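You operate a simulated robot arm through the tools that you are given. There is no shell and no other tool. Be economical: measure what you need, move in short steps, check, and stop when the job is done.

Carry out the task below with a simulated two-armed robot. There is one attempt and no reset: what you move stays moved.

TASK
Take the cap off the test pot and lay it down on the top of the couch side table. Take the label card marked "pads" from the top of the steel table and leave it on the shelf of the wooden table. Put the grey lens module on the top of the steel table. Put the small carton marked "strips" from the top of the wooden table on the top of the service table and the small carton labelled "dots" on the beige position card. Take the green handle sleeve on the top of the wooden table and put it away on the shelf under the wall ledge. Open the paper cupboard door, take the check tile from the floor of the paper cupboard and leave it on the low shelf of the service table and shut the door again. Lift the wipes tub lid open. Do these in any order. Set down upright: grey lens module.

Only the result counts: the job must be done as asked and must still hold three seconds after the hand-in. Knocking over, shifting, dropping, spilling or breaking anything else fails it. Lids that push on must go on centred and level and be pressed home; caps that screw on are set level and turned clockwise until they are tight.

THE ROBOT
Two 6-joint arms with two-finger parallel grippers on one trunk, on a base that drives. Base frame: it is fixed to the floor where the robot stands at the start and does not move with it; the origin is under the middle of the robot, x ahead of it, y to its left, z up. Lengths are in mm, angles in degrees, forces in N, time in s.
The left shoulder is at the start at [60, 187, 1122], the right one opposite. Places, roughly: beige position card [-1000, 1750, 750]; check tile [-500, -4500, 1500]; green handle sleeve (5x5x8 cm) [-1100, 1900, 800]; grey lens module [-2000, 750, 500]; label card [-2000, 750, 1000]; low shelf of the service table [-1900, -2500, 400]; paper cupboard door [-300, -4400, 1800]; shelf of the wooden table [-1100, 1800, 400]; shelf under the wall ledge (116x20 cm) [-1300, -540, 560]; small carton [-1250, 1750, 750]; test pot (7x7x8 cm) [500, 0, 900]; top of the service table [-1900, -2500, 800]; top of the steel table [-1900, 500, 800]; wipes tub lid [1000, -400, 900]. Payload 1.57 kg a hand.
The tool frame of a hand sits at the grasp point between the pads (the TCP): z along the fingers, y along the line on which they close. The tips reach 30 mm beyond it. Largest opening 110 mm; finger width 24, thickness 12; the body of the gripper, 48 by 112 mm, starts 78 mm behind the TCP.
Orientation is that of the tool frame in the base frame, as a unit quaternion [w, x, y, z]. With the fingers straight down and closing along the base's y, the tool's x points along the base's -x, its y along +y and its z along -z.

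THE INTERFACE
- The arms move only by the tool arm_command. It takes "left_increments", "right_increments" or both (then of equal length, played together; a hand with none holds still); each is a list of rows, each an object of numbers (a shift or turn left out is 0, a gripper value left out holds the last): "x", "y", "z": the shift along the tool's x, y, z in units of 50 mm (1.0 is 50 mm); "wx", "wy", "wz": the turn, a rotation vector about the tool's x, y, z in units of 5 degrees (1.0 is 5 degrees). In form: [{"x": .., "y": .., "z": .., "wx": .., "wy": .., "wz": ..}, ...]. A call has 1 to 12 rows; each row shifts and turns the commanded pose from where the row before left it, along the tool's axes as they then stand. "left_jaw" and "right_jaw" are, for a hand that has rows, the gripper command, from -1 (shut) to 1 (fully open), values between in proportion, set as the call begins (left out, the last holds). A call with a number of a shift or a turn outside -1 to 1 is refused whole. Each row takes 0.2 s and may step no farther than 50 mm and 8.6 degrees from the row before; otherwise, or with a gripper value out of range, the whole call is refused. Where a pose cannot be reached the arm comes as near as it can. A force on the tool above 40 N (or 10 N above the force at the start of the call, whichever is more), or a blocked arm, ends the call early, and 0.2 s more pass. The fingers move at their own pace (about 153 mm/s each) and stop on an object; they squeeze with about 29 N. The grip force told is the motor's: it shows also when the fingers shut on nothing. Time passes only in rows, and 0.2 s behind the last, so rows that do not move let the fingers close. The reply holds the time, the measured pose of the TCP, the force on the tool along the base axes, the opening and the grip force, in the units named above and with some noise, with the torque about the TCP (base axes, N m) and any sound that the robot's microphone picked up, and new pictures: "views" is both (left out), scene, wrist or none (wrist: the cameras of the hands that moved).
- Cameras (640 x 400 px; columns grow to the right, rows downward): "scene" is now at [-35.3, -66.7, 1655.5]; the picture's right is [-0.94, -0.35, 0.00], its down [-0.29, 0.77, -0.57] and it looks along [0.20, -0.54, -0.82] (base axes); focal length 214 px, centre (320, 200). "left" rides on the left gripper at [70, -16, -141] in its tool frame; the picture's right is [0.23, 0.97, 0.00], its down [-0.86, 0.20, -0.48] and it looks along [-0.47, 0.11, 0.88] (tool axes); focal length 222 px, centre (320, 200). "right" rides on the right gripper at [70, 16, -141] in its tool frame; the picture's right is [-0.23, 0.97, 0.00], its down [-0.85, -0.20, -0.48] and it looks along [-0.47, -0.11, 0.88] (tool axes); focal length 222 px, centre (320, 200). There is no depth. A picture from a camera that has moved, and an enlarged one, comes with that camera's place and axes in the base frame and with its lens.
- move_column(by): slides the trunk up (or, below 0, down) by that many mm; the arms and the scene camera ride with it, the base frame stays. It gives what a move gives, with no picture.
- roll_base(legs): drives the robot by 1 to 6 legs, each [ahead, left, turn to the left] in mm, mm and degrees, along the robot's own axes; the way and the turn of a leg run together, so that a leg with both is an arc; at most 1500 mm and 180 degrees a leg. The arms and the cameras ride along, it lands a little off, and it stops where it bumps. It gives what a move gives, and a new picture of the scene camera.
- pan_tilt(pan, tilt): turns the head with the scene camera to pan (to the left, within 86 degrees either way) and tilt (down, from -29 to 69), counted from straight ahead of the robot. It gives what a move gives, and a new picture of the scene camera.
- close_up(camera, box): a new picture of the part [left, top, right, bottom] of that camera's present view, enlarged. No time passes.
- finish_job(): hands the job in; it is judged then, once.

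Work in short steps. Places have to be worked out from the pictures, the camera data and where the tool is seen: move nearer, look again, correct. Check each grasp and each placing, and mend what went wrong. You have 483 turns and 360 pictures in all, those below and enlarged ones among them. Open the grippers and draw the arms clear of the work before you hand the job in, unless the task says otherwise; then end with one line.

The tools are called after "Request:" as a command line: name --argument value ..., lists and objects as JSON in quotes. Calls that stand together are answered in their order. arm_command: Moves the arms, as the interface text tells. Its arguments: {"type":"object","properties":{"left_increments":{"type":"array"},"left_jaw":{"type":"number"},"right_increments":{"type":"array"},"right_jaw":{"type":"number"},"views":{"type":"string","enum":["both","scene","wrist","none"]}},"required":[]} The other tools are called the same way: move_column (by) slides the trunk up or down; roll_base (legs) drives the base; pan_tilt (pan, tilt) turns the head that bears the scene camera; close_up (camera, box) takes an enlarged picture of a part of a camera's view; finish_job () hands the job in.

At the start:

```text
time: 0.0
left_position: [344.5, -1.9, 1285.6]
left_tcp_rot: [0.001, 0.0, 1.0, -0.001]
left_force: [-0.7, -0.2, 0.5]
left_moment: [-0.01, -0.02, 0.02]
left_width: 109.9
left_gripper_force: 0.0
right_position: [295.2, -327.8, 1315.9]
right_tcp_rot: [0.0, 0.0, 1.0, 0.001]
right_force: [0.0, -0.4, -0.5]
right_moment: [-0.03, 0.03, 0.01]
right_width: 110.1
right_gripper_force: 0.0
trunk travel left (down, up): [-750.0, 240.0]
robot x, y, heading: [-1.8, -1.9, -0.0]
head pan, tilt: [-69.6, 55.0]
```

scene: 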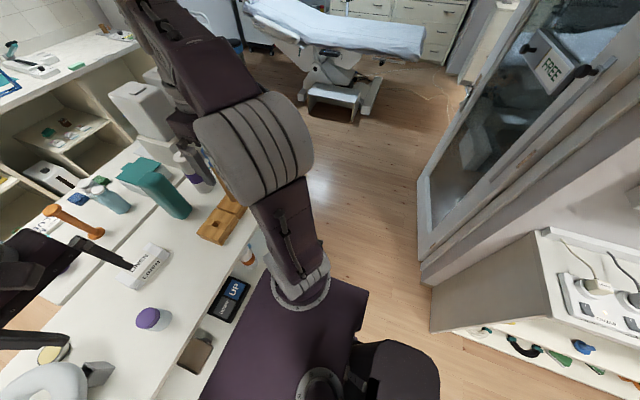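
right: 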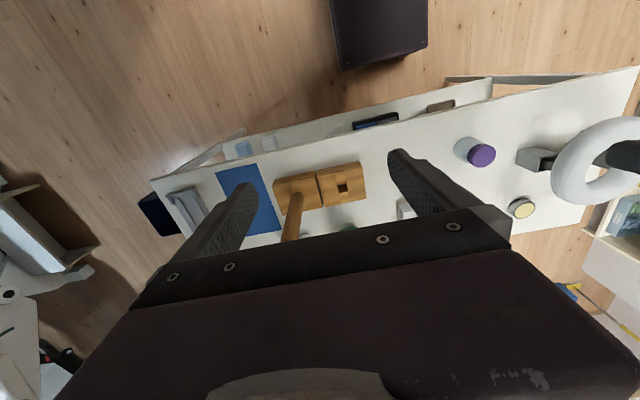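
left: 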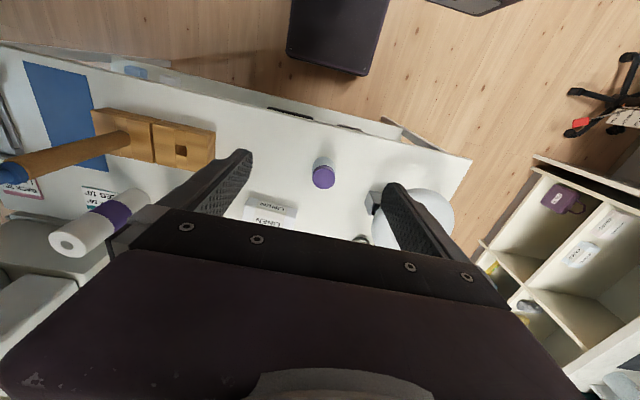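

I start by looking straight ahead at the bench with the test pot, tilting the head down moderately.

Request:
pan_tilt --pan 0 --tilt 45

Request:
pan_tilt --pan -50 --tilt 25

Request:
pan_tilt --pan 60 --tilt 25

```text
time: 1.4
left_position: [344.1, -1.5, 1284.4]
left_tcp_rot: [0.001, 0.0, 1.0, -0.001]
left_force: [-0.2, 0.8, 0.1]
left_moment: [0.02, 0.0, 0.02]
left_width: 110.1
left_gripper_force: 0.0
right_position: [294.5, -328.2, 1314.0]
right_tcp_rot: [0.0, 0.0, 1.0, 0.0]
right_force: [-0.2, -0.3, 0.5]
right_moment: [0.0, 0.0, 0.02]
right_width: 110.2
right_gripper_force: 0.1
trunk travel left (down, up): [-750.0, 240.0]
robot x, y, heading: [-2.1, -0.2, -0.1]
head pan, tilt: [0.0, 45.0]
camera scene: at [21.0, 0.8, 1668.9], right [0.0, -1.0, 0.0], down [-0.71, 0.0, -0.71], along [0.71, 0.0, -0.71], focal length 214 px, centre (320, 200)
```

scene: 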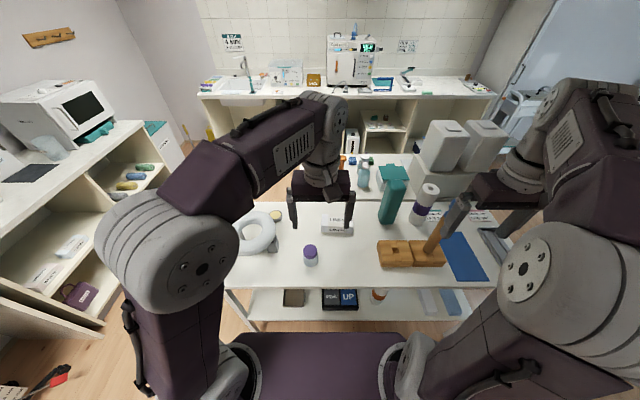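

```text
time: 2.6
left_position: [344.7, -0.8, 1286.0]
left_tcp_rot: [0.0, 0.001, 1.0, -0.001]
left_force: [0.2, -0.1, 0.6]
left_moment: [-0.01, 0.01, -0.03]
left_width: 110.0
left_gripper_force: 0.0
right_position: [295.0, -328.6, 1315.3]
right_tcp_rot: [0.0, 0.0, 1.0, 0.0]
right_force: [0.4, 0.3, 0.8]
right_moment: [0.02, 0.0, 0.03]
right_width: 110.0
right_gripper_force: 0.0
trunk travel left (down, up): [-750.0, 240.0]
robot x, y, heading: [-1.3, -1.1, 0.2]
head pan, tilt: [-50.0, 25.0]
camera scene: at [-1.0, -69.6, 1699.4], right [-0.77, -0.64, 0.0], down [-0.27, 0.32, -0.91], along [0.58, -0.69, -0.42], focal length 214 px, centre (320, 200)
```

scene: 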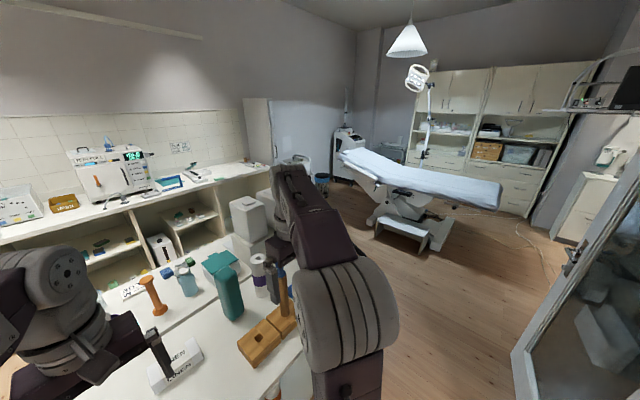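

```text
time: 4.5
left_position: [344.0, -2.5, 1284.4]
left_tcp_rot: [0.001, 0.0, 1.0, 0.0]
left_force: [0.4, 0.6, 0.7]
left_moment: [-0.05, 0.0, -0.03]
left_width: 110.1
left_gripper_force: 0.0
right_position: [294.2, -328.6, 1314.9]
right_tcp_rot: [0.0, 0.0, 1.0, 0.0]
right_force: [0.0, 0.4, 0.0]
right_moment: [-0.04, 0.02, 0.02]
right_width: 110.1
right_gripper_force: 0.2
trunk travel left (down, up): [-750.0, 240.0]
robot x, y, heading: [0.6, -0.8, -0.0]
head pan, tilt: [60.0, 25.0]
camera scene: at [-14.2, 80.7, 1699.5], right [0.87, -0.5, 0.0], down [-0.21, -0.37, -0.91], along [0.45, 0.78, -0.42], focal length 214 px, centre (320, 200)
```

scene: 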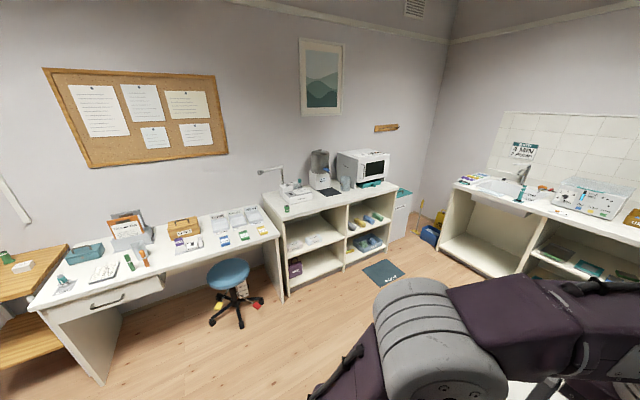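

Bench straight ahead; the purple-capped pot is around [470, 37]. I look for the wipes tub and check details in the direction [1000, -400].

Request:
pan_tilt --pan -15 --tilt 40

Request:
close_up --camera "scene" --box '[200, 100, 520, 300]'

```text
time: 5.9
left_position: [343.7, -2.1, 1285.4]
left_tcp_rot: [0.001, 0.0, 1.0, -0.001]
left_force: [0.4, -0.4, -0.4]
left_moment: [0.01, -0.01, -0.01]
left_width: 109.7
left_gripper_force: 0.0
right_position: [295.2, -329.1, 1316.7]
right_tcp_rot: [0.0, 0.0, 1.0, 0.0]
right_force: [1.0, -0.2, -0.1]
right_moment: [0.01, -0.01, 0.01]
right_width: 109.9
right_gripper_force: 0.0
trunk travel left (down, up): [-750.0, 240.0]
robot x, y, heading: [-0.8, -1.6, -0.2]
head pan, tilt: [-15.0, 40.0]
camera scene: at [21.8, -21.0, 1676.2], right [-0.26, -0.97, 0.0], down [-0.62, 0.17, -0.77], along [0.74, -0.2, -0.64], focal length 214 px, centre (320, 200)
```

scene: 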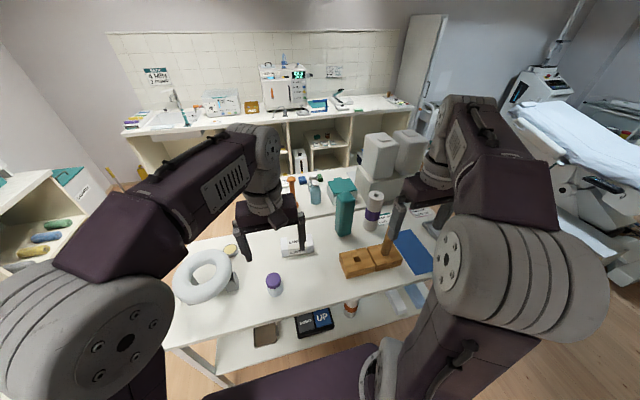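

```text
2.00 times, centred on (360, 200) of scene
camera zoom: at [21.8, -21.0, 1676.2], right [-0.26, -0.97, 0.0], down [-0.62, 0.17, -0.77], along [0.74, -0.2, -0.64], focal length 429 px, centre (240, 200)
```

zoom: 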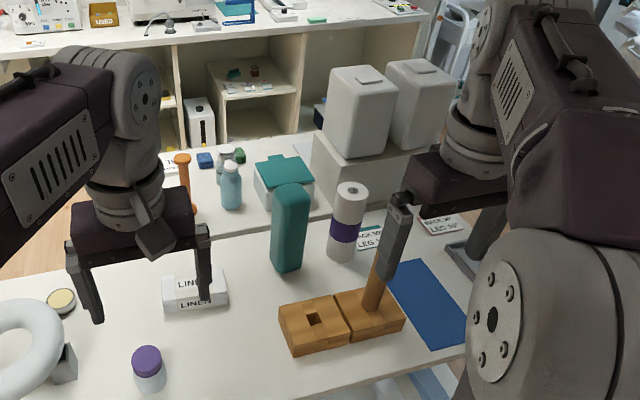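

The wipes tub is the teal-lidded box on the rear table near [1020, -430]. I now survey the rest of the room: back off a little and turn left.

Request:
roll_base --legs '[[-250, 0, 0], [0, 0, 90]]'

Request:
pan_tilt --pan 30 --tilt 25

Request:
pan_tilt --pan 86 --tilt 25

```text
time: 11.6
left_position: [-246.0, 343.7, 1286.8]
left_tcp_rot: [0.001, -0.707, 0.708, -0.001]
left_force: [-0.5, 0.3, -0.4]
left_moment: [0.04, 0.01, -0.01]
left_width: 109.9
left_gripper_force: 0.0
right_position: [79.8, 295.0, 1315.3]
right_tcp_rot: [0.0, -0.707, 0.707, 0.0]
right_force: [-0.4, -1.0, -0.2]
right_moment: [-0.03, -0.02, -0.01]
right_width: 110.1
right_gripper_force: 0.0
trunk travel left (down, up): [-750.0, 240.0]
robot x, y, heading: [-249.8, 1.4, 89.9]
head pan, tilt: [-15.0, 40.0]
camera scene: at [-227.2, 22.9, 1676.1], right [0.97, -0.26, 0.0], down [-0.17, -0.62, -0.77], along [0.2, 0.74, -0.64], focal length 214 px, centre (320, 200)
```

scene: 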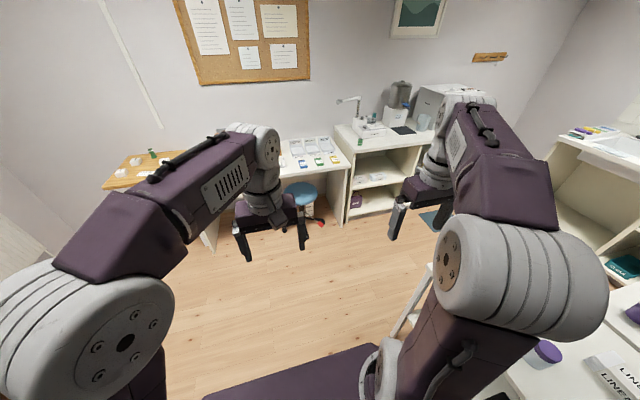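

```text
time: 12.7
left_position: [-246.7, 344.1, 1286.0]
left_tcp_rot: [0.001, -0.707, 0.708, 0.0]
left_force: [0.4, 1.2, -0.5]
left_moment: [0.0, 0.0, 0.0]
left_width: 110.1
left_gripper_force: 0.0
right_position: [79.4, 295.0, 1315.2]
right_tcp_rot: [0.0, -0.706, 0.708, 0.0]
right_force: [0.0, 0.4, -0.1]
right_moment: [-0.05, -0.01, 0.01]
right_width: 110.1
right_gripper_force: 0.1
trunk travel left (down, up): [-750.0, 240.0]
robot x, y, heading: [-250.8, 1.7, 90.0]
head pan, tilt: [30.0, 25.0]
camera scene: at [-295.3, 20.7, 1699.4], right [0.87, 0.5, 0.0], down [0.21, -0.37, -0.91], along [-0.45, 0.79, -0.42], focal length 214 px, centre (320, 200)
```

scene: 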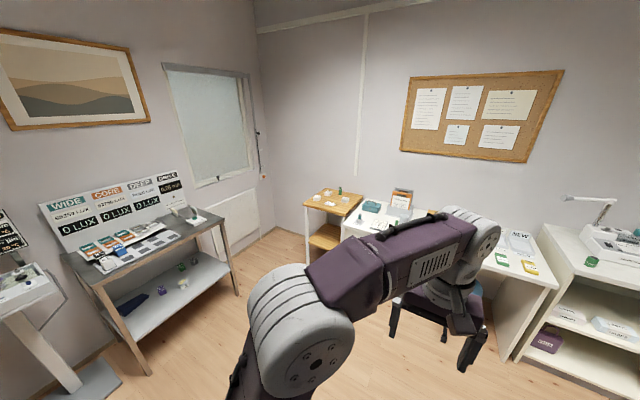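

```text
time: 13.9
left_position: [-247.0, 344.4, 1286.3]
left_tcp_rot: [-0.002, 0.707, -0.707, 0.0]
left_force: [-0.6, -0.5, -0.4]
left_moment: [0.02, 0.01, 0.01]
left_width: 109.8
left_gripper_force: 0.0
right_position: [79.5, 295.4, 1316.3]
right_tcp_rot: [0.0, -0.707, 0.707, -0.001]
right_force: [-0.6, -0.4, 1.0]
right_moment: [-0.01, -0.03, 0.0]
right_width: 109.9
right_gripper_force: 0.1
trunk travel left (down, up): [-750.0, 240.0]
robot x, y, heading: [-252.3, 0.6, 89.9]
head pan, tilt: [85.9, 25.0]
camera scene: at [-341.3, -52.4, 1699.5], right [0.07, 1.0, 0.0], down [0.42, -0.03, -0.91], along [-0.9, 0.07, -0.42], focal length 214 px, centre (320, 200)
```

scene: 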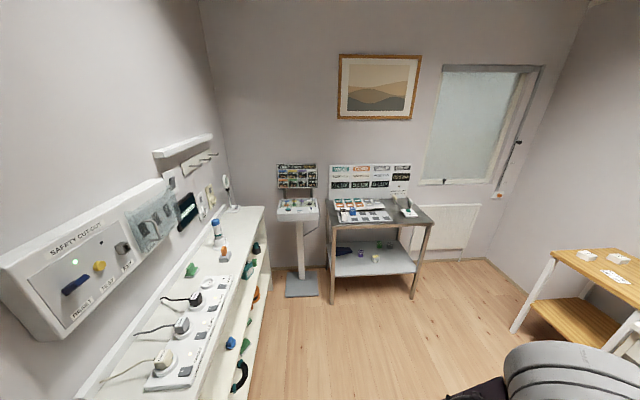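

Steel table and wooden table located; the wall ledge is to the left. I turn further to see the service table and cupboard.

Request:
roll_base --legs '[[0, 0, 90]]'

Request:
pan_tilt --pan 60 --tilt 20

```text
time: 18.2
left_position: [-592.6, -1.4, 1284.9]
left_tcp_rot: [-0.001, 1.0, 0.004, 0.0]
left_force: [0.2, 0.0, -0.3]
left_moment: [0.03, -0.01, 0.02]
left_width: 110.0
left_gripper_force: 0.1
right_position: [-546.4, 325.4, 1314.6]
right_tcp_rot: [0.0, 1.0, 0.004, -0.001]
right_force: [0.3, -0.2, 0.0]
right_moment: [-0.03, -0.02, -0.01]
right_width: 110.1
right_gripper_force: 0.0
trunk travel left (down, up): [-750.0, 240.0]
robot x, y, heading: [-245.3, 1.6, -179.6]
head pan, tilt: [85.9, 25.0]
camera scene: at [-195.2, -90.4, 1699.5], right [-1.0, 0.06, 0.0], down [0.03, 0.42, -0.91], along [-0.06, -0.9, -0.42], focal length 214 px, centre (320, 200)
```

scene: 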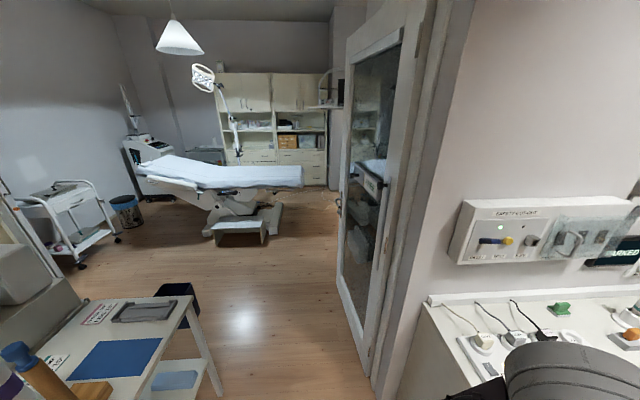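

```text
time: 19.1
left_position: [-594.0, -0.8, 1286.3]
left_tcp_rot: [0.0, 1.0, 0.004, -0.001]
left_force: [-0.4, 0.6, -0.3]
left_moment: [0.01, 0.02, -0.01]
left_width: 110.2
left_gripper_force: 0.1
right_position: [-546.8, 325.6, 1315.4]
right_tcp_rot: [0.0, 1.0, 0.004, 0.0]
right_force: [-0.1, 0.2, -0.1]
right_moment: [0.0, 0.0, -0.03]
right_width: 110.2
right_gripper_force: 0.1
trunk travel left (down, up): [-750.0, 240.0]
robot x, y, heading: [-249.2, 2.8, -179.6]
head pan, tilt: [60.0, 20.0]
camera scene: at [-235.2, -79.7, 1707.5], right [-0.87, 0.49, 0.0], down [0.17, 0.3, -0.94], along [-0.46, -0.82, -0.34], focal length 214 px, centre (320, 200)
```

scene: 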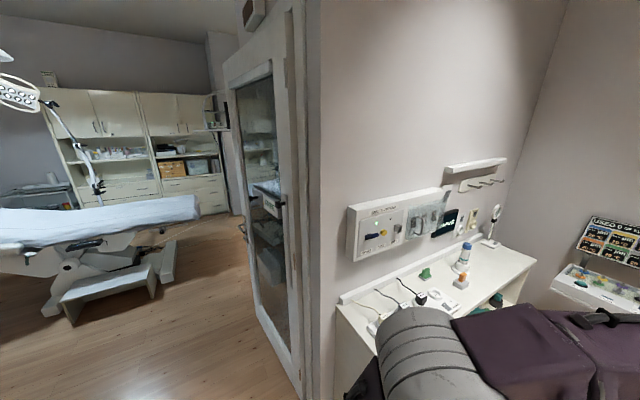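

The partition hides the service table behind it. I begin with the steel table: drive towards it at y≈650.

Request:
roll_base --legs '[[850, -700, 0]]'

Request:
pan_tilt --pan 0 --tilt 45

```text
time: 24.7
left_position: [-1443.6, 685.6, 1285.8]
left_tcp_rot: [-0.001, 1.0, 0.004, 0.0]
left_force: [-0.4, 1.0, 0.2]
left_moment: [-0.01, 0.03, 0.02]
left_width: 110.1
left_gripper_force: 0.0
right_position: [-1395.2, 1012.8, 1315.6]
right_tcp_rot: [0.0, 1.0, 0.003, 0.0]
right_force: [0.1, 0.4, -0.4]
right_moment: [0.02, 0.01, 0.01]
right_width: 109.9
right_gripper_force: 0.0
trunk travel left (down, up): [-750.0, 240.0]
robot x, y, heading: [-1096.6, 687.9, -179.6]
head pan, tilt: [60.0, 20.0]
camera scene: at [-1085.5, 606.2, 1707.5], right [-0.87, 0.49, 0.0], down [0.17, 0.3, -0.94], along [-0.46, -0.82, -0.34], focal length 214 px, centre (320, 200)
```

scene: 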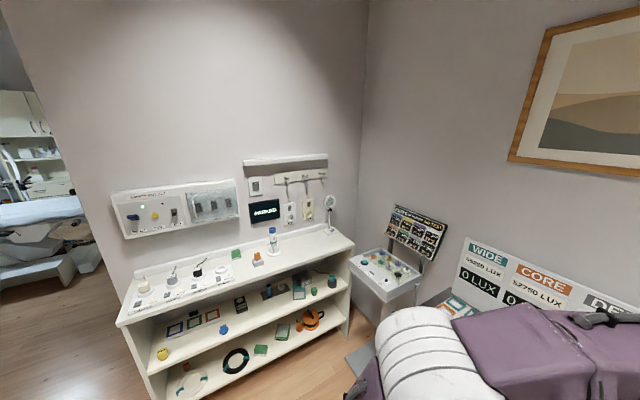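

```text
time: 26.0
left_position: [-1444.2, 684.9, 1284.4]
left_tcp_rot: [0.0, 1.0, 0.003, -0.001]
left_force: [1.0, 0.3, 0.4]
left_moment: [-0.02, 0.0, 0.02]
left_width: 110.0
left_gripper_force: 0.0
right_position: [-1396.5, 1011.7, 1315.6]
right_tcp_rot: [0.0, 1.0, 0.003, 0.0]
right_force: [0.9, 0.9, -0.2]
right_moment: [-0.01, -0.04, -0.02]
right_width: 110.3
right_gripper_force: 0.1
trunk travel left (down, up): [-750.0, 240.0]
robot x, y, heading: [-1100.1, 681.6, -179.7]
head pan, tilt: [0.0, 45.0]
camera scene: at [-1121.5, 687.0, 1668.9], right [-0.01, 1.0, 0.0], down [0.71, 0.01, -0.71], along [-0.71, -0.01, -0.71], focal length 214 px, centre (320, 200)
```

scene: 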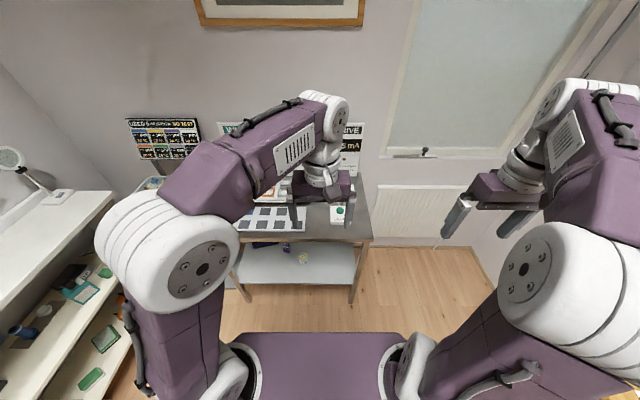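

I zoom onto the steel table.

Request:
close_up --camera "scene" --box '[220, 120, 400, 310]'

Request:
close_up --camera "left" --box '[0, 0, 640, 400]'

```text
2.11 times, centred on (310, 215) of scene
camera zoom: at [-1121.5, 687.0, 1668.9], right [-0.01, 1.0, 0.0], down [0.71, 0.01, -0.71], along [-0.71, -0.01, -0.71], focal length 452 px, centre (341, 168)
```

zoom: 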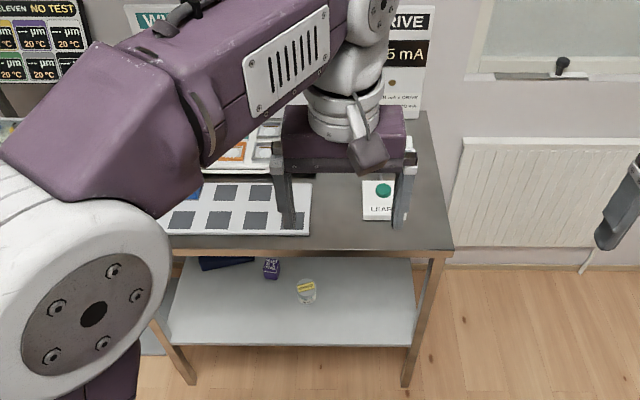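

```text
1.00 times, centred on (320, 200) of left (not enlarged: the box is as wide or as high as the picture)
camera zoom: at [-1374.6, 703.2, 1425.8], right [0.23, -0.97, 0.0], down [-0.85, -0.21, 0.48], along [-0.47, -0.11, -0.88], focal length 222 px, centre (320, 200)
```

zoom: 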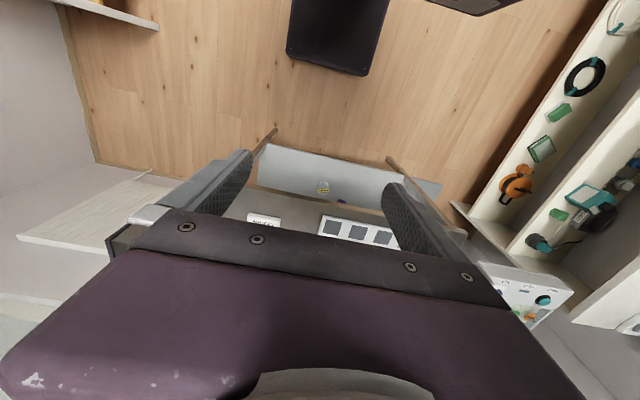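

The left hand blocks the view; I move it aside to its left and look again.

Request:
arm_command --left_increments '[{"y": 1}, {"y": 1}, {"y": 1}, {"y": 1}, {"y": 1}]' --views "none"

Request:
roll_base --legs '[[200, -50, 0]]'

Request:
close_up --camera "scene" --box '[200, 130, 440, 280]'

```text
time: 27.2
left_position: [-1442.4, 434.2, 1285.3]
left_tcp_rot: [-0.002, 1.0, 0.002, -0.001]
left_force: [0.5, 0.2, -0.4]
left_moment: [0.01, -0.03, 0.02]
left_width: 110.0
left_gripper_force: 0.1
right_position: [-1397.3, 1010.6, 1316.2]
right_tcp_rot: [0.0, 1.0, 0.004, -0.001]
right_force: [0.2, -1.3, -0.6]
right_moment: [0.01, -0.02, -0.01]
right_width: 110.1
right_gripper_force: 0.0
trunk travel left (down, up): [-750.0, 240.0]
robot x, y, heading: [-1102.7, 684.4, -179.4]
head pan, tilt: [0.0, 45.0]
```

```text
time: 28.8
left_position: [-1641.6, 485.8, 1285.6]
left_tcp_rot: [-0.001, 1.0, 0.004, -0.001]
left_force: [0.2, -0.4, -0.1]
left_moment: [-0.03, -0.02, 0.02]
left_width: 109.8
left_gripper_force: 0.0
right_position: [-1595.6, 1060.4, 1316.1]
right_tcp_rot: [0.0, 1.0, 0.003, -0.001]
right_force: [0.6, 0.0, 0.0]
right_moment: [-0.05, 0.02, -0.01]
right_width: 110.0
right_gripper_force: 0.0
trunk travel left (down, up): [-750.0, 240.0]
robot x, y, heading: [-1298.8, 734.7, -179.6]
head pan, tilt: [0.0, 45.0]
camera scene: at [-1319.4, 735.1, 1668.9], right [-0.01, 1.0, 0.0], down [0.71, 0.0, -0.71], along [-0.71, 0.0, -0.71], focal length 214 px, centre (320, 200)
```

scene: 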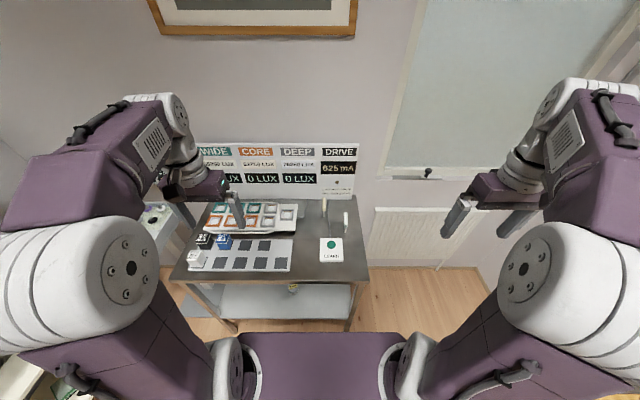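

```text
2.67 times, centred on (320, 205) of scene
camera zoom: at [-1319.4, 735.1, 1668.9], right [-0.01, 1.0, 0.0], down [0.71, 0.0, -0.71], along [-0.71, 0.0, -0.71], focal length 572 px, centre (320, 187)
```

zoom: 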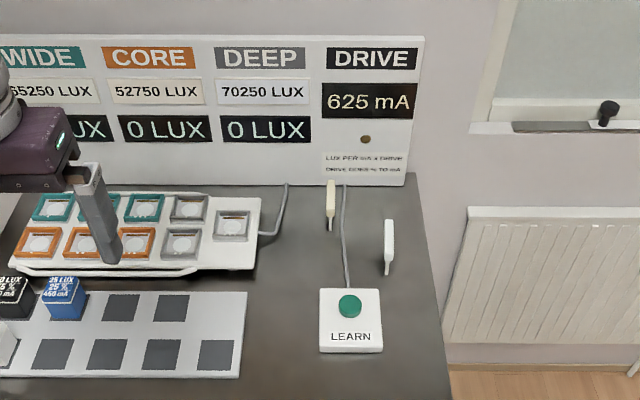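

Two upright thin tags stand at the right rear of the table (cream and white). I move the right hand over to view them with its camera.

Request:
arm_command --right_increments '[{"x": -0.8, "y": 0.5, "z": 0.2}, {"x": -0.8, "y": 0.5, "z": 0.2}, {"x": -0.8, "y": 0.5, "z": 0.2}, {"x": -0.8, "y": 0.5, "z": 0.2}, {"x": -0.8, "y": 0.5}]'

```text
time: 30.0
left_position: [-1646.3, 484.7, 1283.4]
left_tcp_rot: [-0.001, 1.0, 0.002, 0.0]
left_force: [-0.2, -0.6, 0.4]
left_moment: [0.05, -0.03, 0.04]
left_width: 110.0
left_gripper_force: 0.1
right_position: [-1800.0, 936.1, 1273.1]
right_tcp_rot: [-0.001, 1.0, 0.002, 0.003]
right_force: [0.6, -0.1, 0.1]
right_moment: [-0.01, -0.04, -0.01]
right_width: 110.1
right_gripper_force: 0.2
trunk travel left (down, up): [-750.0, 240.0]
robot x, y, heading: [-1302.2, 733.9, -180.1]
head pan, tilt: [0.0, 45.0]
camera scene: at [-1325.7, 734.7, 1668.8], right [-0.01, 1.0, 0.0], down [0.71, 0.0, -0.71], along [-0.71, 0.0, -0.71], focal length 214 px, centre (320, 200)
camera right: at [-1730.4, 919.2, 1415.4], right [-0.22, -0.97, 0.0], down [-0.86, 0.2, 0.48], along [-0.46, 0.11, -0.88], focal length 222 px, centre (320, 200)
```

scene: 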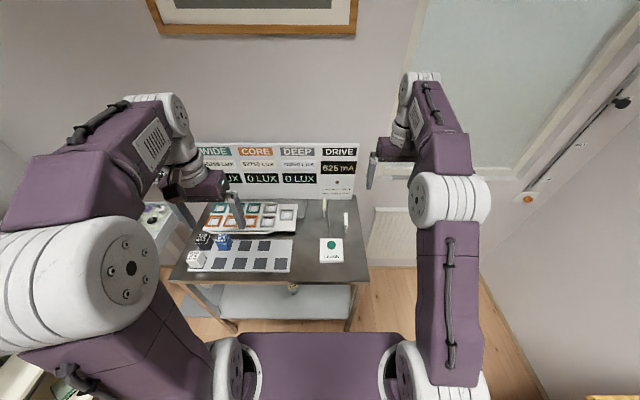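
right: 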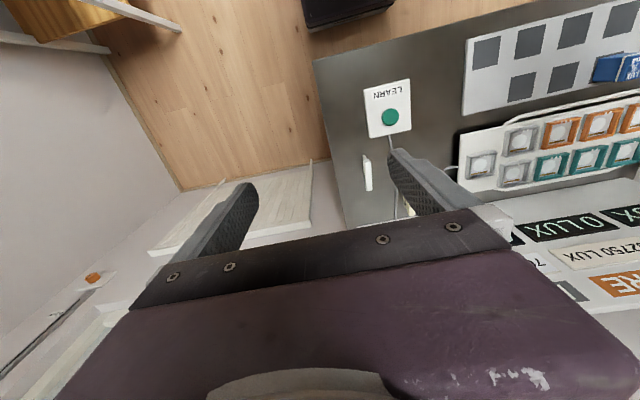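

The cards stand edge-on. I drive right to see their faces from the side.

Request:
roll_base --legs '[[0, -400, 0]]'

Request:
pan_tilt --pan 30 --tilt 45

Request:
close_up --camera "scene" --box '[240, 120, 400, 220]'

```text
time: 32.5
left_position: [-1646.2, 882.7, 1284.7]
left_tcp_rot: [-0.001, 1.0, 0.002, -0.001]
left_force: [0.6, -0.4, -0.7]
left_moment: [0.02, 0.0, 0.0]
left_width: 110.0
left_gripper_force: 0.0
right_position: [-1797.9, 1333.9, 1275.4]
right_tcp_rot: [-0.002, 1.0, 0.002, 0.001]
right_force: [-0.9, -0.8, -0.1]
right_moment: [0.0, -0.03, 0.01]
right_width: 110.0
right_gripper_force: 0.0
trunk travel left (down, up): [-750.0, 240.0]
robot x, y, heading: [-1303.9, 1133.9, -179.7]
head pan, tilt: [0.0, 45.0]
camera scene: at [-1324.4, 1132.5, 1668.9], right [0.0, 1.0, 0.0], down [0.71, 0.0, -0.71], along [-0.71, 0.0, -0.71], focal length 214 px, centre (320, 200)
```

scene: 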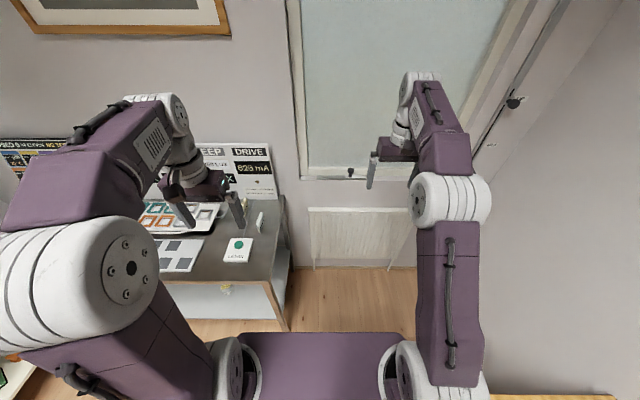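

```text
time: 33.5
left_position: [-1645.2, 883.3, 1284.1]
left_tcp_rot: [-0.001, 1.0, 0.002, -0.001]
left_force: [0.8, 0.2, 0.1]
left_moment: [0.03, 0.03, -0.01]
left_width: 109.8
left_gripper_force: 0.1
right_position: [-1798.2, 1334.3, 1274.5]
right_tcp_rot: [0.0, 1.0, 0.001, 0.0]
right_force: [0.3, -0.9, 0.6]
right_moment: [0.03, -0.02, -0.04]
right_width: 109.9
right_gripper_force: 0.1
trunk travel left (down, up): [-750.0, 240.0]
robot x, y, heading: [-1300.3, 1130.8, -179.6]
head pan, tilt: [30.0, 45.0]
camera scene: at [-1313.3, 1093.4, 1668.9], right [-0.5, 0.86, 0.0], down [0.61, 0.36, -0.71], along [-0.61, -0.36, -0.71], focal length 214 px, centre (320, 200)
```

scene: 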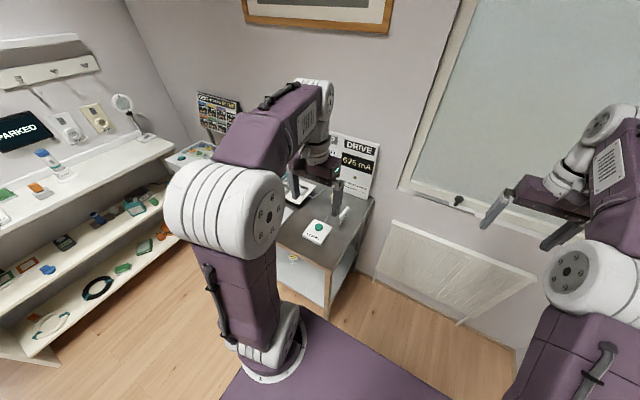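

```text
4.00 times, centred on (320, 170) of scene
camera zoom: at [-1313.3, 1093.4, 1668.9], right [-0.5, 0.86, 0.0], down [0.61, 0.36, -0.71], along [-0.61, -0.36, -0.71], focal length 858 px, centre (320, 320)
```

zoom: 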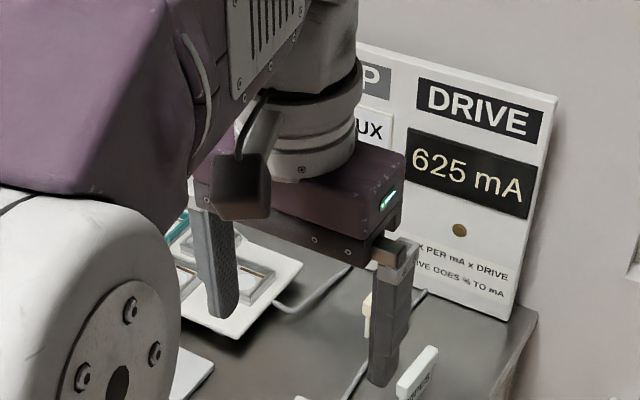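

The white card shows lettering on its +y face; I zoom in on it.

Request:
close_up --camera "scene" --box '[300, 170, 380, 240]'

Request:
close_up --camera "left" --box '[200, 60, 520, 260]'

```text
5.71 times, centred on (340, 205) of scene
camera zoom: at [-1313.3, 1093.4, 1668.9], right [-0.5, 0.86, 0.0], down [0.61, 0.36, -0.71], along [-0.61, -0.36, -0.71], focal length 1226 px, centre (206, 171)
```

zoom: 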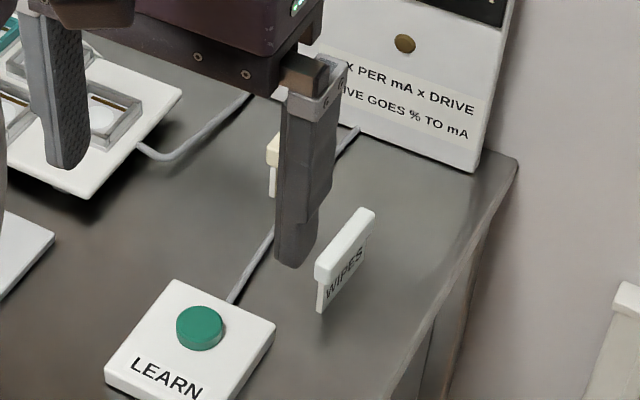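

```text
2.00 times, centred on (360, 160) of left
camera zoom: at [-1576.6, 901.0, 1424.4], right [0.23, -0.97, 0.0], down [-0.85, -0.2, 0.48], along [-0.47, -0.11, -0.88], focal length 444 px, centre (240, 280)
```

zoom: 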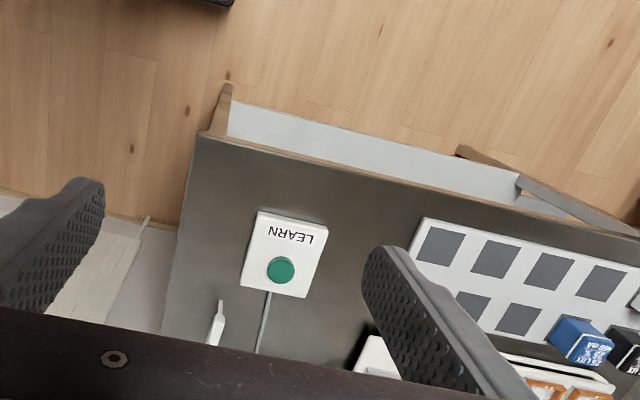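

White card reads WIPES, so the cream one is probably PADS. I drive so the left shoulder faces the cream card, slightly closer.

Request:
roll_base --legs '[[60, 190, 0]]'

Request:
arm_command --left_increments '[{"y": 1, "x": -0.5}, {"y": 1, "x": -0.5}]' --views "wrist"

Request:
close_up --camera "scene" --box '[260, 120, 400, 220]'

```text
time: 35.0
left_position: [-1703.0, 696.4, 1285.9]
left_tcp_rot: [0.0, 1.0, 0.003, -0.001]
left_force: [-0.4, 0.4, -0.2]
left_moment: [0.0, 0.0, 0.0]
left_width: 110.3
left_gripper_force: 0.0
right_position: [-1856.8, 1147.8, 1275.1]
right_tcp_rot: [0.001, 1.0, 0.003, 0.0]
right_force: [0.0, 0.3, -0.1]
right_moment: [0.0, 0.01, 0.0]
right_width: 110.1
right_gripper_force: 0.0
trunk travel left (down, up): [-750.0, 240.0]
robot x, y, heading: [-1362.5, 947.8, -179.6]
head pan, tilt: [30.0, 45.0]
camera scene: at [-1371.5, 906.5, 1669.0], right [-0.5, 0.86, 0.0], down [0.61, 0.36, -0.71], along [-0.61, -0.36, -0.71], focal length 214 px, centre (320, 200)
```

scene: 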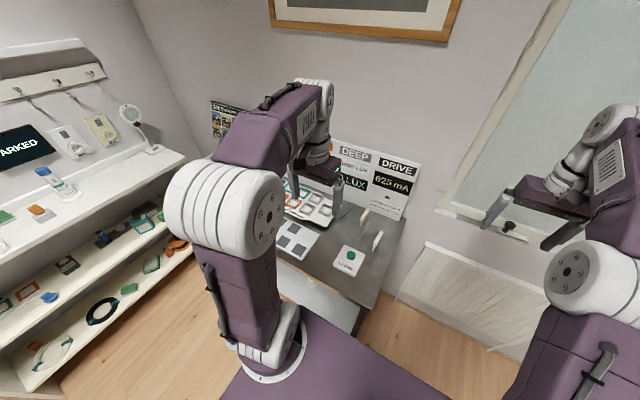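

```text
refused: row 1 steps farther than a row can; nothing moved
```

```text
4.00 times, centred on (330, 170) of scene
camera zoom: at [-1371.5, 906.5, 1669.0], right [-0.5, 0.86, 0.0], down [0.61, 0.36, -0.71], along [-0.61, -0.36, -0.71], focal length 858 px, centre (280, 320)
```

zoom: 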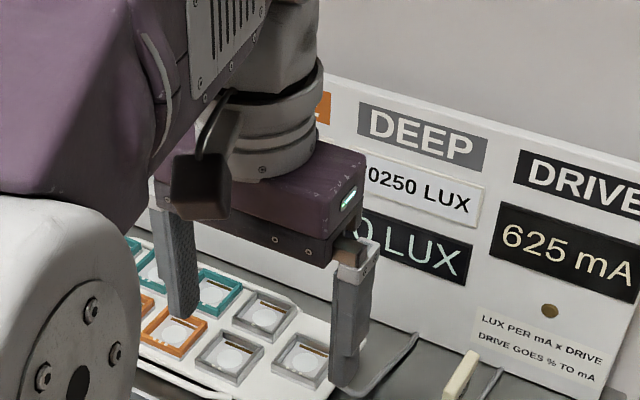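

Zoom on the cream card's face.

Request:
close_up --camera "scene" --box '[330, 190, 410, 260]'

```text
5.71 times, centred on (370, 225) of scene
camera zoom: at [-1371.5, 906.5, 1669.0], right [-0.5, 0.86, 0.0], down [0.61, 0.36, -0.71], along [-0.61, -0.36, -0.71], focal length 1226 px, centre (34, 57)
```

zoom: 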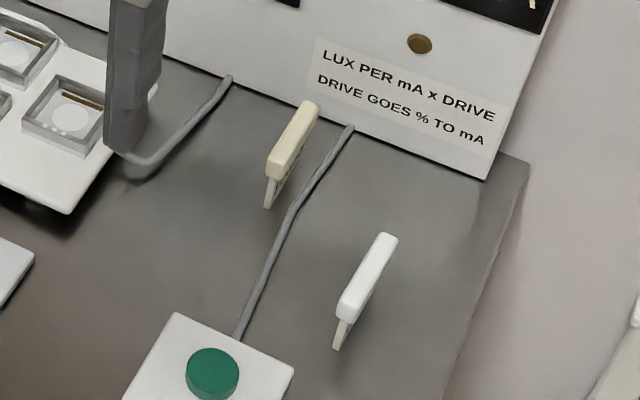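

Cream card centre is about [-2025, 754], top z≈930. I move the left hand over it, keeping height for now.

Request:
arm_command --left_increments '[{"x": -0.92, "y": -0.16}, {"x": -0.92, "y": -0.16}, {"x": -0.92, "y": -0.16}, {"x": -0.92, "y": -0.16}, {"x": -0.92, "y": -0.16}, {"x": -0.92, "y": -0.16}, {"x": -0.92, "y": -0.16, "z": 0.3}, {"z": 0.9}, {"z": 0.9}]'

```text
time: 37.0
left_position: [-1901.2, 739.0, 1216.0]
left_tcp_rot: [0.0, 1.0, 0.003, 0.003]
left_force: [-0.2, 1.4, 0.1]
left_moment: [0.0, 0.0, 0.03]
left_width: 110.1
left_gripper_force: 0.1
left hand out of reach, approached as far as the arm can: row 4, 5, 6, 7, 8, 9
right_position: [-1856.5, 1144.7, 1275.4]
right_tcp_rot: [0.0, 1.0, 0.003, 0.0]
right_force: [0.8, -0.4, -0.2]
right_moment: [-0.01, 0.01, 0.0]
right_width: 110.1
right_gripper_force: 0.0
trunk travel left (down, up): [-750.0, 240.0]
robot x, y, heading: [-1366.5, 940.8, -179.5]
head pan, tilt: [30.0, 45.0]
camera scene: at [-1370.8, 903.3, 1668.9], right [-0.5, 0.86, 0.0], down [0.61, 0.36, -0.71], along [-0.61, -0.36, -0.71], focal length 214 px, centre (320, 200)
camera left: at [-1833.4, 756.3, 1356.4], right [0.23, -0.97, 0.0], down [-0.86, -0.2, 0.47], along [-0.46, -0.11, -0.88], focal length 222 px, centre (320, 200)
```

scene: 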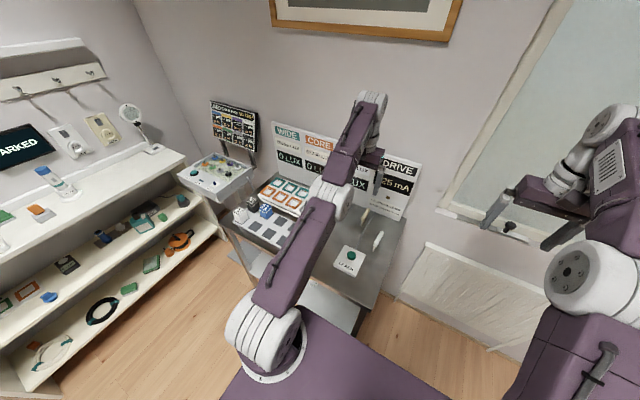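
left: 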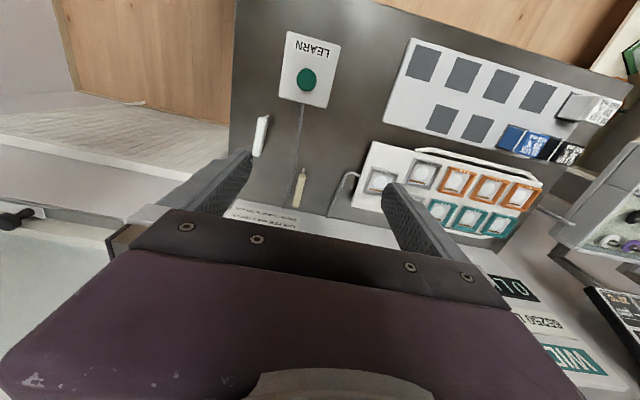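

The arm reach near this height is about 535 mm ahead; lower it gets longer. I roll 80 mm closer (base front is still short of the table edge), then go on.

Request:
roll_base --legs '[[80, 0, 0]]'

Request:
arm_command --left_increments '[{"z": 1}, {"z": 1}, {"x": -0.7, "y": -0.3, "z": 0.2}, {"x": -0.5}]'

```text
time: 38.1
left_position: [-1978.4, 737.6, 1216.8]
left_tcp_rot: [-0.001, 1.0, 0.004, 0.0]
left_force: [0.5, 0.6, 0.0]
left_moment: [-0.01, 0.01, -0.04]
left_width: 110.1
left_gripper_force: 0.0
right_position: [-1933.0, 1143.5, 1276.3]
right_tcp_rot: [0.0, 1.0, 0.004, -0.002]
right_force: [0.6, -0.2, -0.3]
right_moment: [0.01, 0.01, -0.01]
right_width: 110.0
right_gripper_force: 0.1
trunk travel left (down, up): [-750.0, 240.0]
robot x, y, heading: [-1442.4, 938.4, -179.2]
head pan, tilt: [30.0, 45.0]
camera scene: at [-1448.4, 903.1, 1669.0], right [-0.51, 0.86, 0.0], down [0.61, 0.36, -0.71], along [-0.61, -0.36, -0.71], focal length 214 px, centre (320, 200)
```

scene: 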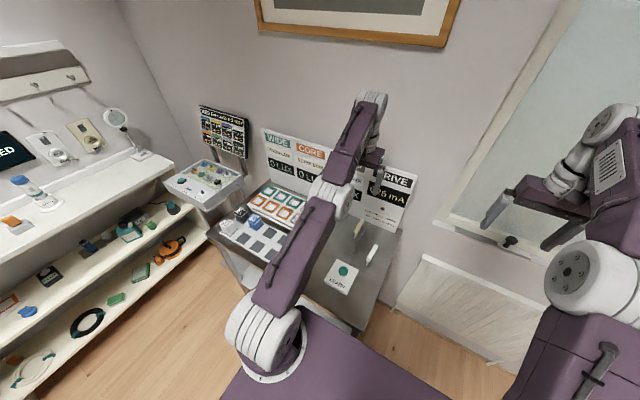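

```text
time: 39.1
left_position: [-1992.2, 746.3, 1199.4]
left_tcp_rot: [0.0, 1.0, 0.003, 0.002]
left_force: [0.2, -0.4, 0.1]
left_moment: [0.01, 0.0, 0.02]
left_width: 109.9
left_gripper_force: 0.0
left hand out of reach, approached as far as the arm can: row 1, 2, 3, 4
right_position: [-1937.3, 1143.6, 1275.0]
right_tcp_rot: [0.001, 1.0, 0.003, -0.001]
right_force: [0.0, -0.5, 1.0]
right_moment: [-0.01, 0.05, -0.01]
right_width: 110.0
right_gripper_force: 0.1
trunk travel left (down, up): [-750.0, 240.0]
robot x, y, heading: [-1440.2, 944.2, -179.6]
head pan, tilt: [30.0, 45.0]
camera scene: at [-1451.6, 902.8, 1668.9], right [-0.51, 0.86, 0.0], down [0.61, 0.36, -0.71], along [-0.61, -0.36, -0.71], focal length 214 px, centre (320, 200)
camera left: at [-1923.3, 763.5, 1340.5], right [0.23, -0.97, 0.0], down [-0.86, -0.21, 0.47], along [-0.46, -0.11, -0.88], focal length 222 px, centre (320, 200)
```

scene: 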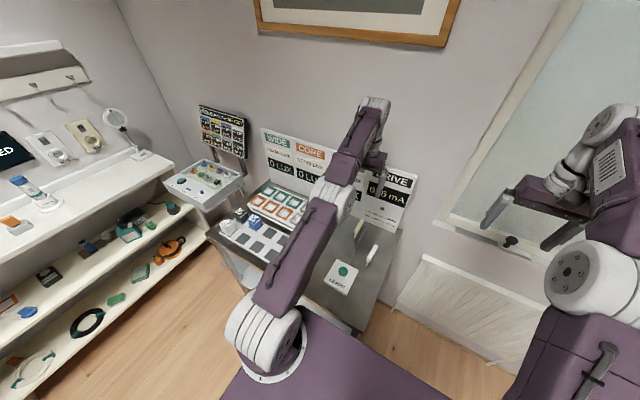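
left: 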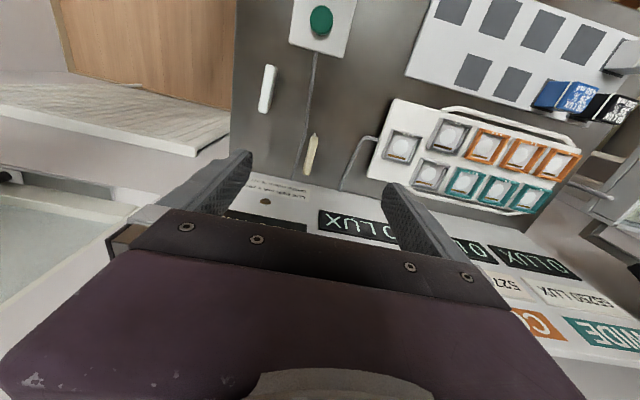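

The arm is at its limit and short on descent; I pull back in x and lower to regain reach.

Request:
arm_command --left_increments '[{"x": 0.8}, {"x": 0.8}, {"x": 0.4, "z": 0.5}, {"z": 0.8}]' --views "wrist"

```text
time: 40.1
left_position: [-1983.6, 746.8, 1214.5]
left_tcp_rot: [-0.002, 1.0, 0.002, 0.005]
left_force: [0.1, -0.7, -0.2]
left_moment: [-0.01, -0.02, 0.02]
left_width: 109.9
left_gripper_force: 0.1
left hand out of reach, approached as far as the arm can: row 1, 2, 3, 4
right_position: [-1937.9, 1145.1, 1275.7]
right_tcp_rot: [0.0, 1.0, 0.003, 0.0]
right_force: [-0.2, 0.5, 0.3]
right_moment: [0.02, 0.0, 0.0]
right_width: 110.3
right_gripper_force: 0.0
trunk travel left (down, up): [-750.0, 240.0]
robot x, y, heading: [-1443.7, 944.3, -179.7]
head pan, tilt: [30.0, 45.0]
camera left: at [-1915.6, 764.0, 1354.8], right [0.23, -0.97, 0.0], down [-0.86, -0.21, 0.47], along [-0.46, -0.11, -0.88], focal length 222 px, centre (320, 200)
```

left: 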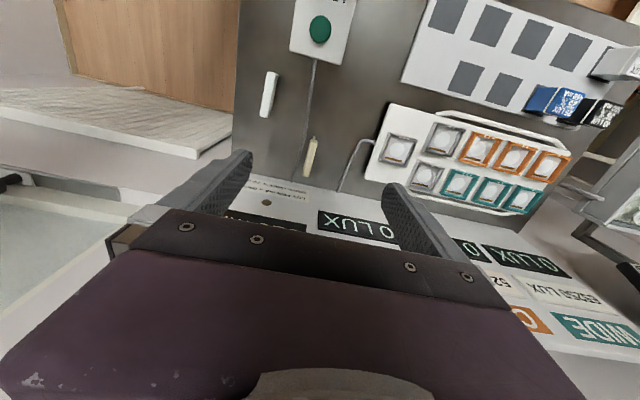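

The limit is evidently on lowering relative to the shoulder; the column solves that. Lower the trunk 180 mm and look.

Request:
move_column --by -180

Request:
close_up --camera "left" --box '[200, 50, 520, 250]'

```text
time: 42.1
left_position: [-1983.4, 746.3, 1033.8]
left_tcp_rot: [0.0, 1.0, 0.002, 0.005]
left_force: [-1.3, -0.3, -0.3]
left_moment: [-0.02, 0.0, 0.02]
left_width: 109.9
left_gripper_force: 0.0
right_position: [-1939.4, 1143.0, 1096.6]
right_tcp_rot: [0.0, 1.0, 0.002, 0.0]
right_force: [0.0, -0.3, 0.0]
right_moment: [-0.01, 0.02, 0.0]
right_width: 110.2
right_gripper_force: 0.1
trunk travel left (down, up): [-570.0, 420.0]
robot x, y, heading: [-1441.3, 942.7, -179.7]
head pan, tilt: [30.0, 45.0]
```

```text
2.00 times, centred on (360, 150) of left
camera zoom: at [-1915.4, 763.9, 1174.9], right [0.23, -0.97, 0.0], down [-0.86, -0.21, 0.47], along [-0.46, -0.11, -0.88], focal length 444 px, centre (240, 300)
```

zoom: 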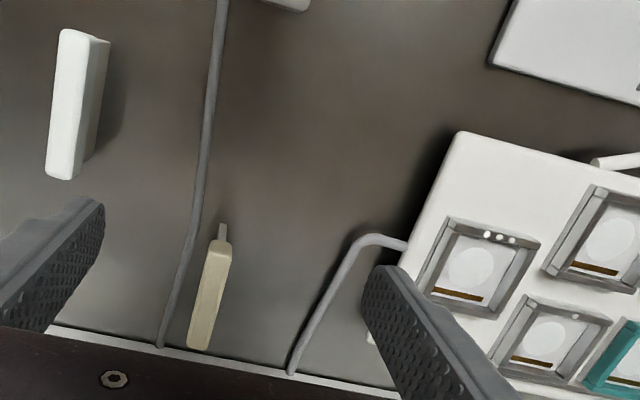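

The card is at about [-2050, 751]. To gain reach I tilt the fingers 20° forward about the tool's y.

Request:
arm_command --left_increments '[{"wy": -1}, {"wy": -1}, {"wy": -1}, {"wy": -1}]' --views "none"

```text
time: 43.1
left_position: [-1957.9, 745.4, 1191.4]
left_tcp_rot: [0.0, 0.987, 0.002, -0.16]
left_force: [0.3, -0.4, -0.3]
left_moment: [0.02, -0.02, 0.0]
left_width: 110.3
left_gripper_force: 0.0
left hand out of reach, approached as far as the arm can: row 1, 2, 3, 4
right_position: [-1937.8, 1144.2, 1095.9]
right_tcp_rot: [0.0, 1.0, 0.003, -0.001]
right_force: [-0.7, -0.3, -0.8]
right_moment: [0.01, 0.02, 0.0]
right_width: 109.9
right_gripper_force: 0.1
trunk travel left (down, up): [-570.0, 420.0]
robot x, y, heading: [-1441.5, 943.4, -179.7]
head pan, tilt: [30.0, 45.0]
```

The arm can't go low relative to its shoulder. I undo the tilt, back the hand up and in to a reachable pose, then use the column.

Request:
arm_command --left_increments '[{"wy": 1, "z": -0.8}, {"wy": 1, "z": -0.8}, {"wy": 1, "z": -0.8}, {"wy": 1, "z": -0.8}, {"x": 0.8}, {"x": 0.8}]' --views "none"

```text
time: 44.5
left_position: [-1737.0, 750.7, 1203.5]
left_tcp_rot: [-0.001, 1.0, 0.003, 0.004]
left_force: [0.3, 1.3, -0.5]
left_moment: [0.01, 0.04, -0.02]
left_width: 110.2
left_gripper_force: 0.1
left hand out of reach, approached as far as the arm can: row 1, 2, 3, 4
right_position: [-1937.5, 1143.2, 1096.6]
right_tcp_rot: [0.0, 1.0, 0.002, -0.001]
right_force: [0.5, 0.5, -0.3]
right_moment: [-0.04, -0.03, 0.01]
right_width: 110.3
right_gripper_force: 0.0
trunk travel left (down, up): [-570.0, 420.0]
robot x, y, heading: [-1443.0, 943.4, -179.3]
head pan, tilt: [30.0, 45.0]
```

Now the command matches the pose. I probe the forward reach at this relative height (+260 over the shoulder).

Request:
arm_command --left_increments '[{"x": -1}, {"x": -1}, {"x": -1}, {"x": -1}, {"x": -1}, {"x": -1}]' --views "none"

```text
time: 45.9
left_position: [-1940.2, 747.5, 1111.8]
left_tcp_rot: [-0.001, 1.0, 0.003, 0.005]
left_force: [-0.4, -0.8, 0.2]
left_moment: [0.02, 0.03, -0.01]
left_width: 109.9
left_gripper_force: 0.1
left hand out of reach, approached as far as the arm can: row 2, 3, 4, 5, 6
right_position: [-1937.7, 1143.7, 1095.9]
right_tcp_rot: [0.0, 1.0, 0.002, 0.0]
right_force: [-0.2, 0.2, 0.0]
right_moment: [0.02, 0.0, 0.0]
right_width: 110.2
right_gripper_force: 0.1
trunk travel left (down, up): [-570.0, 420.0]
robot x, y, heading: [-1443.3, 944.9, -179.5]
head pan, tilt: [30.0, 45.0]
```

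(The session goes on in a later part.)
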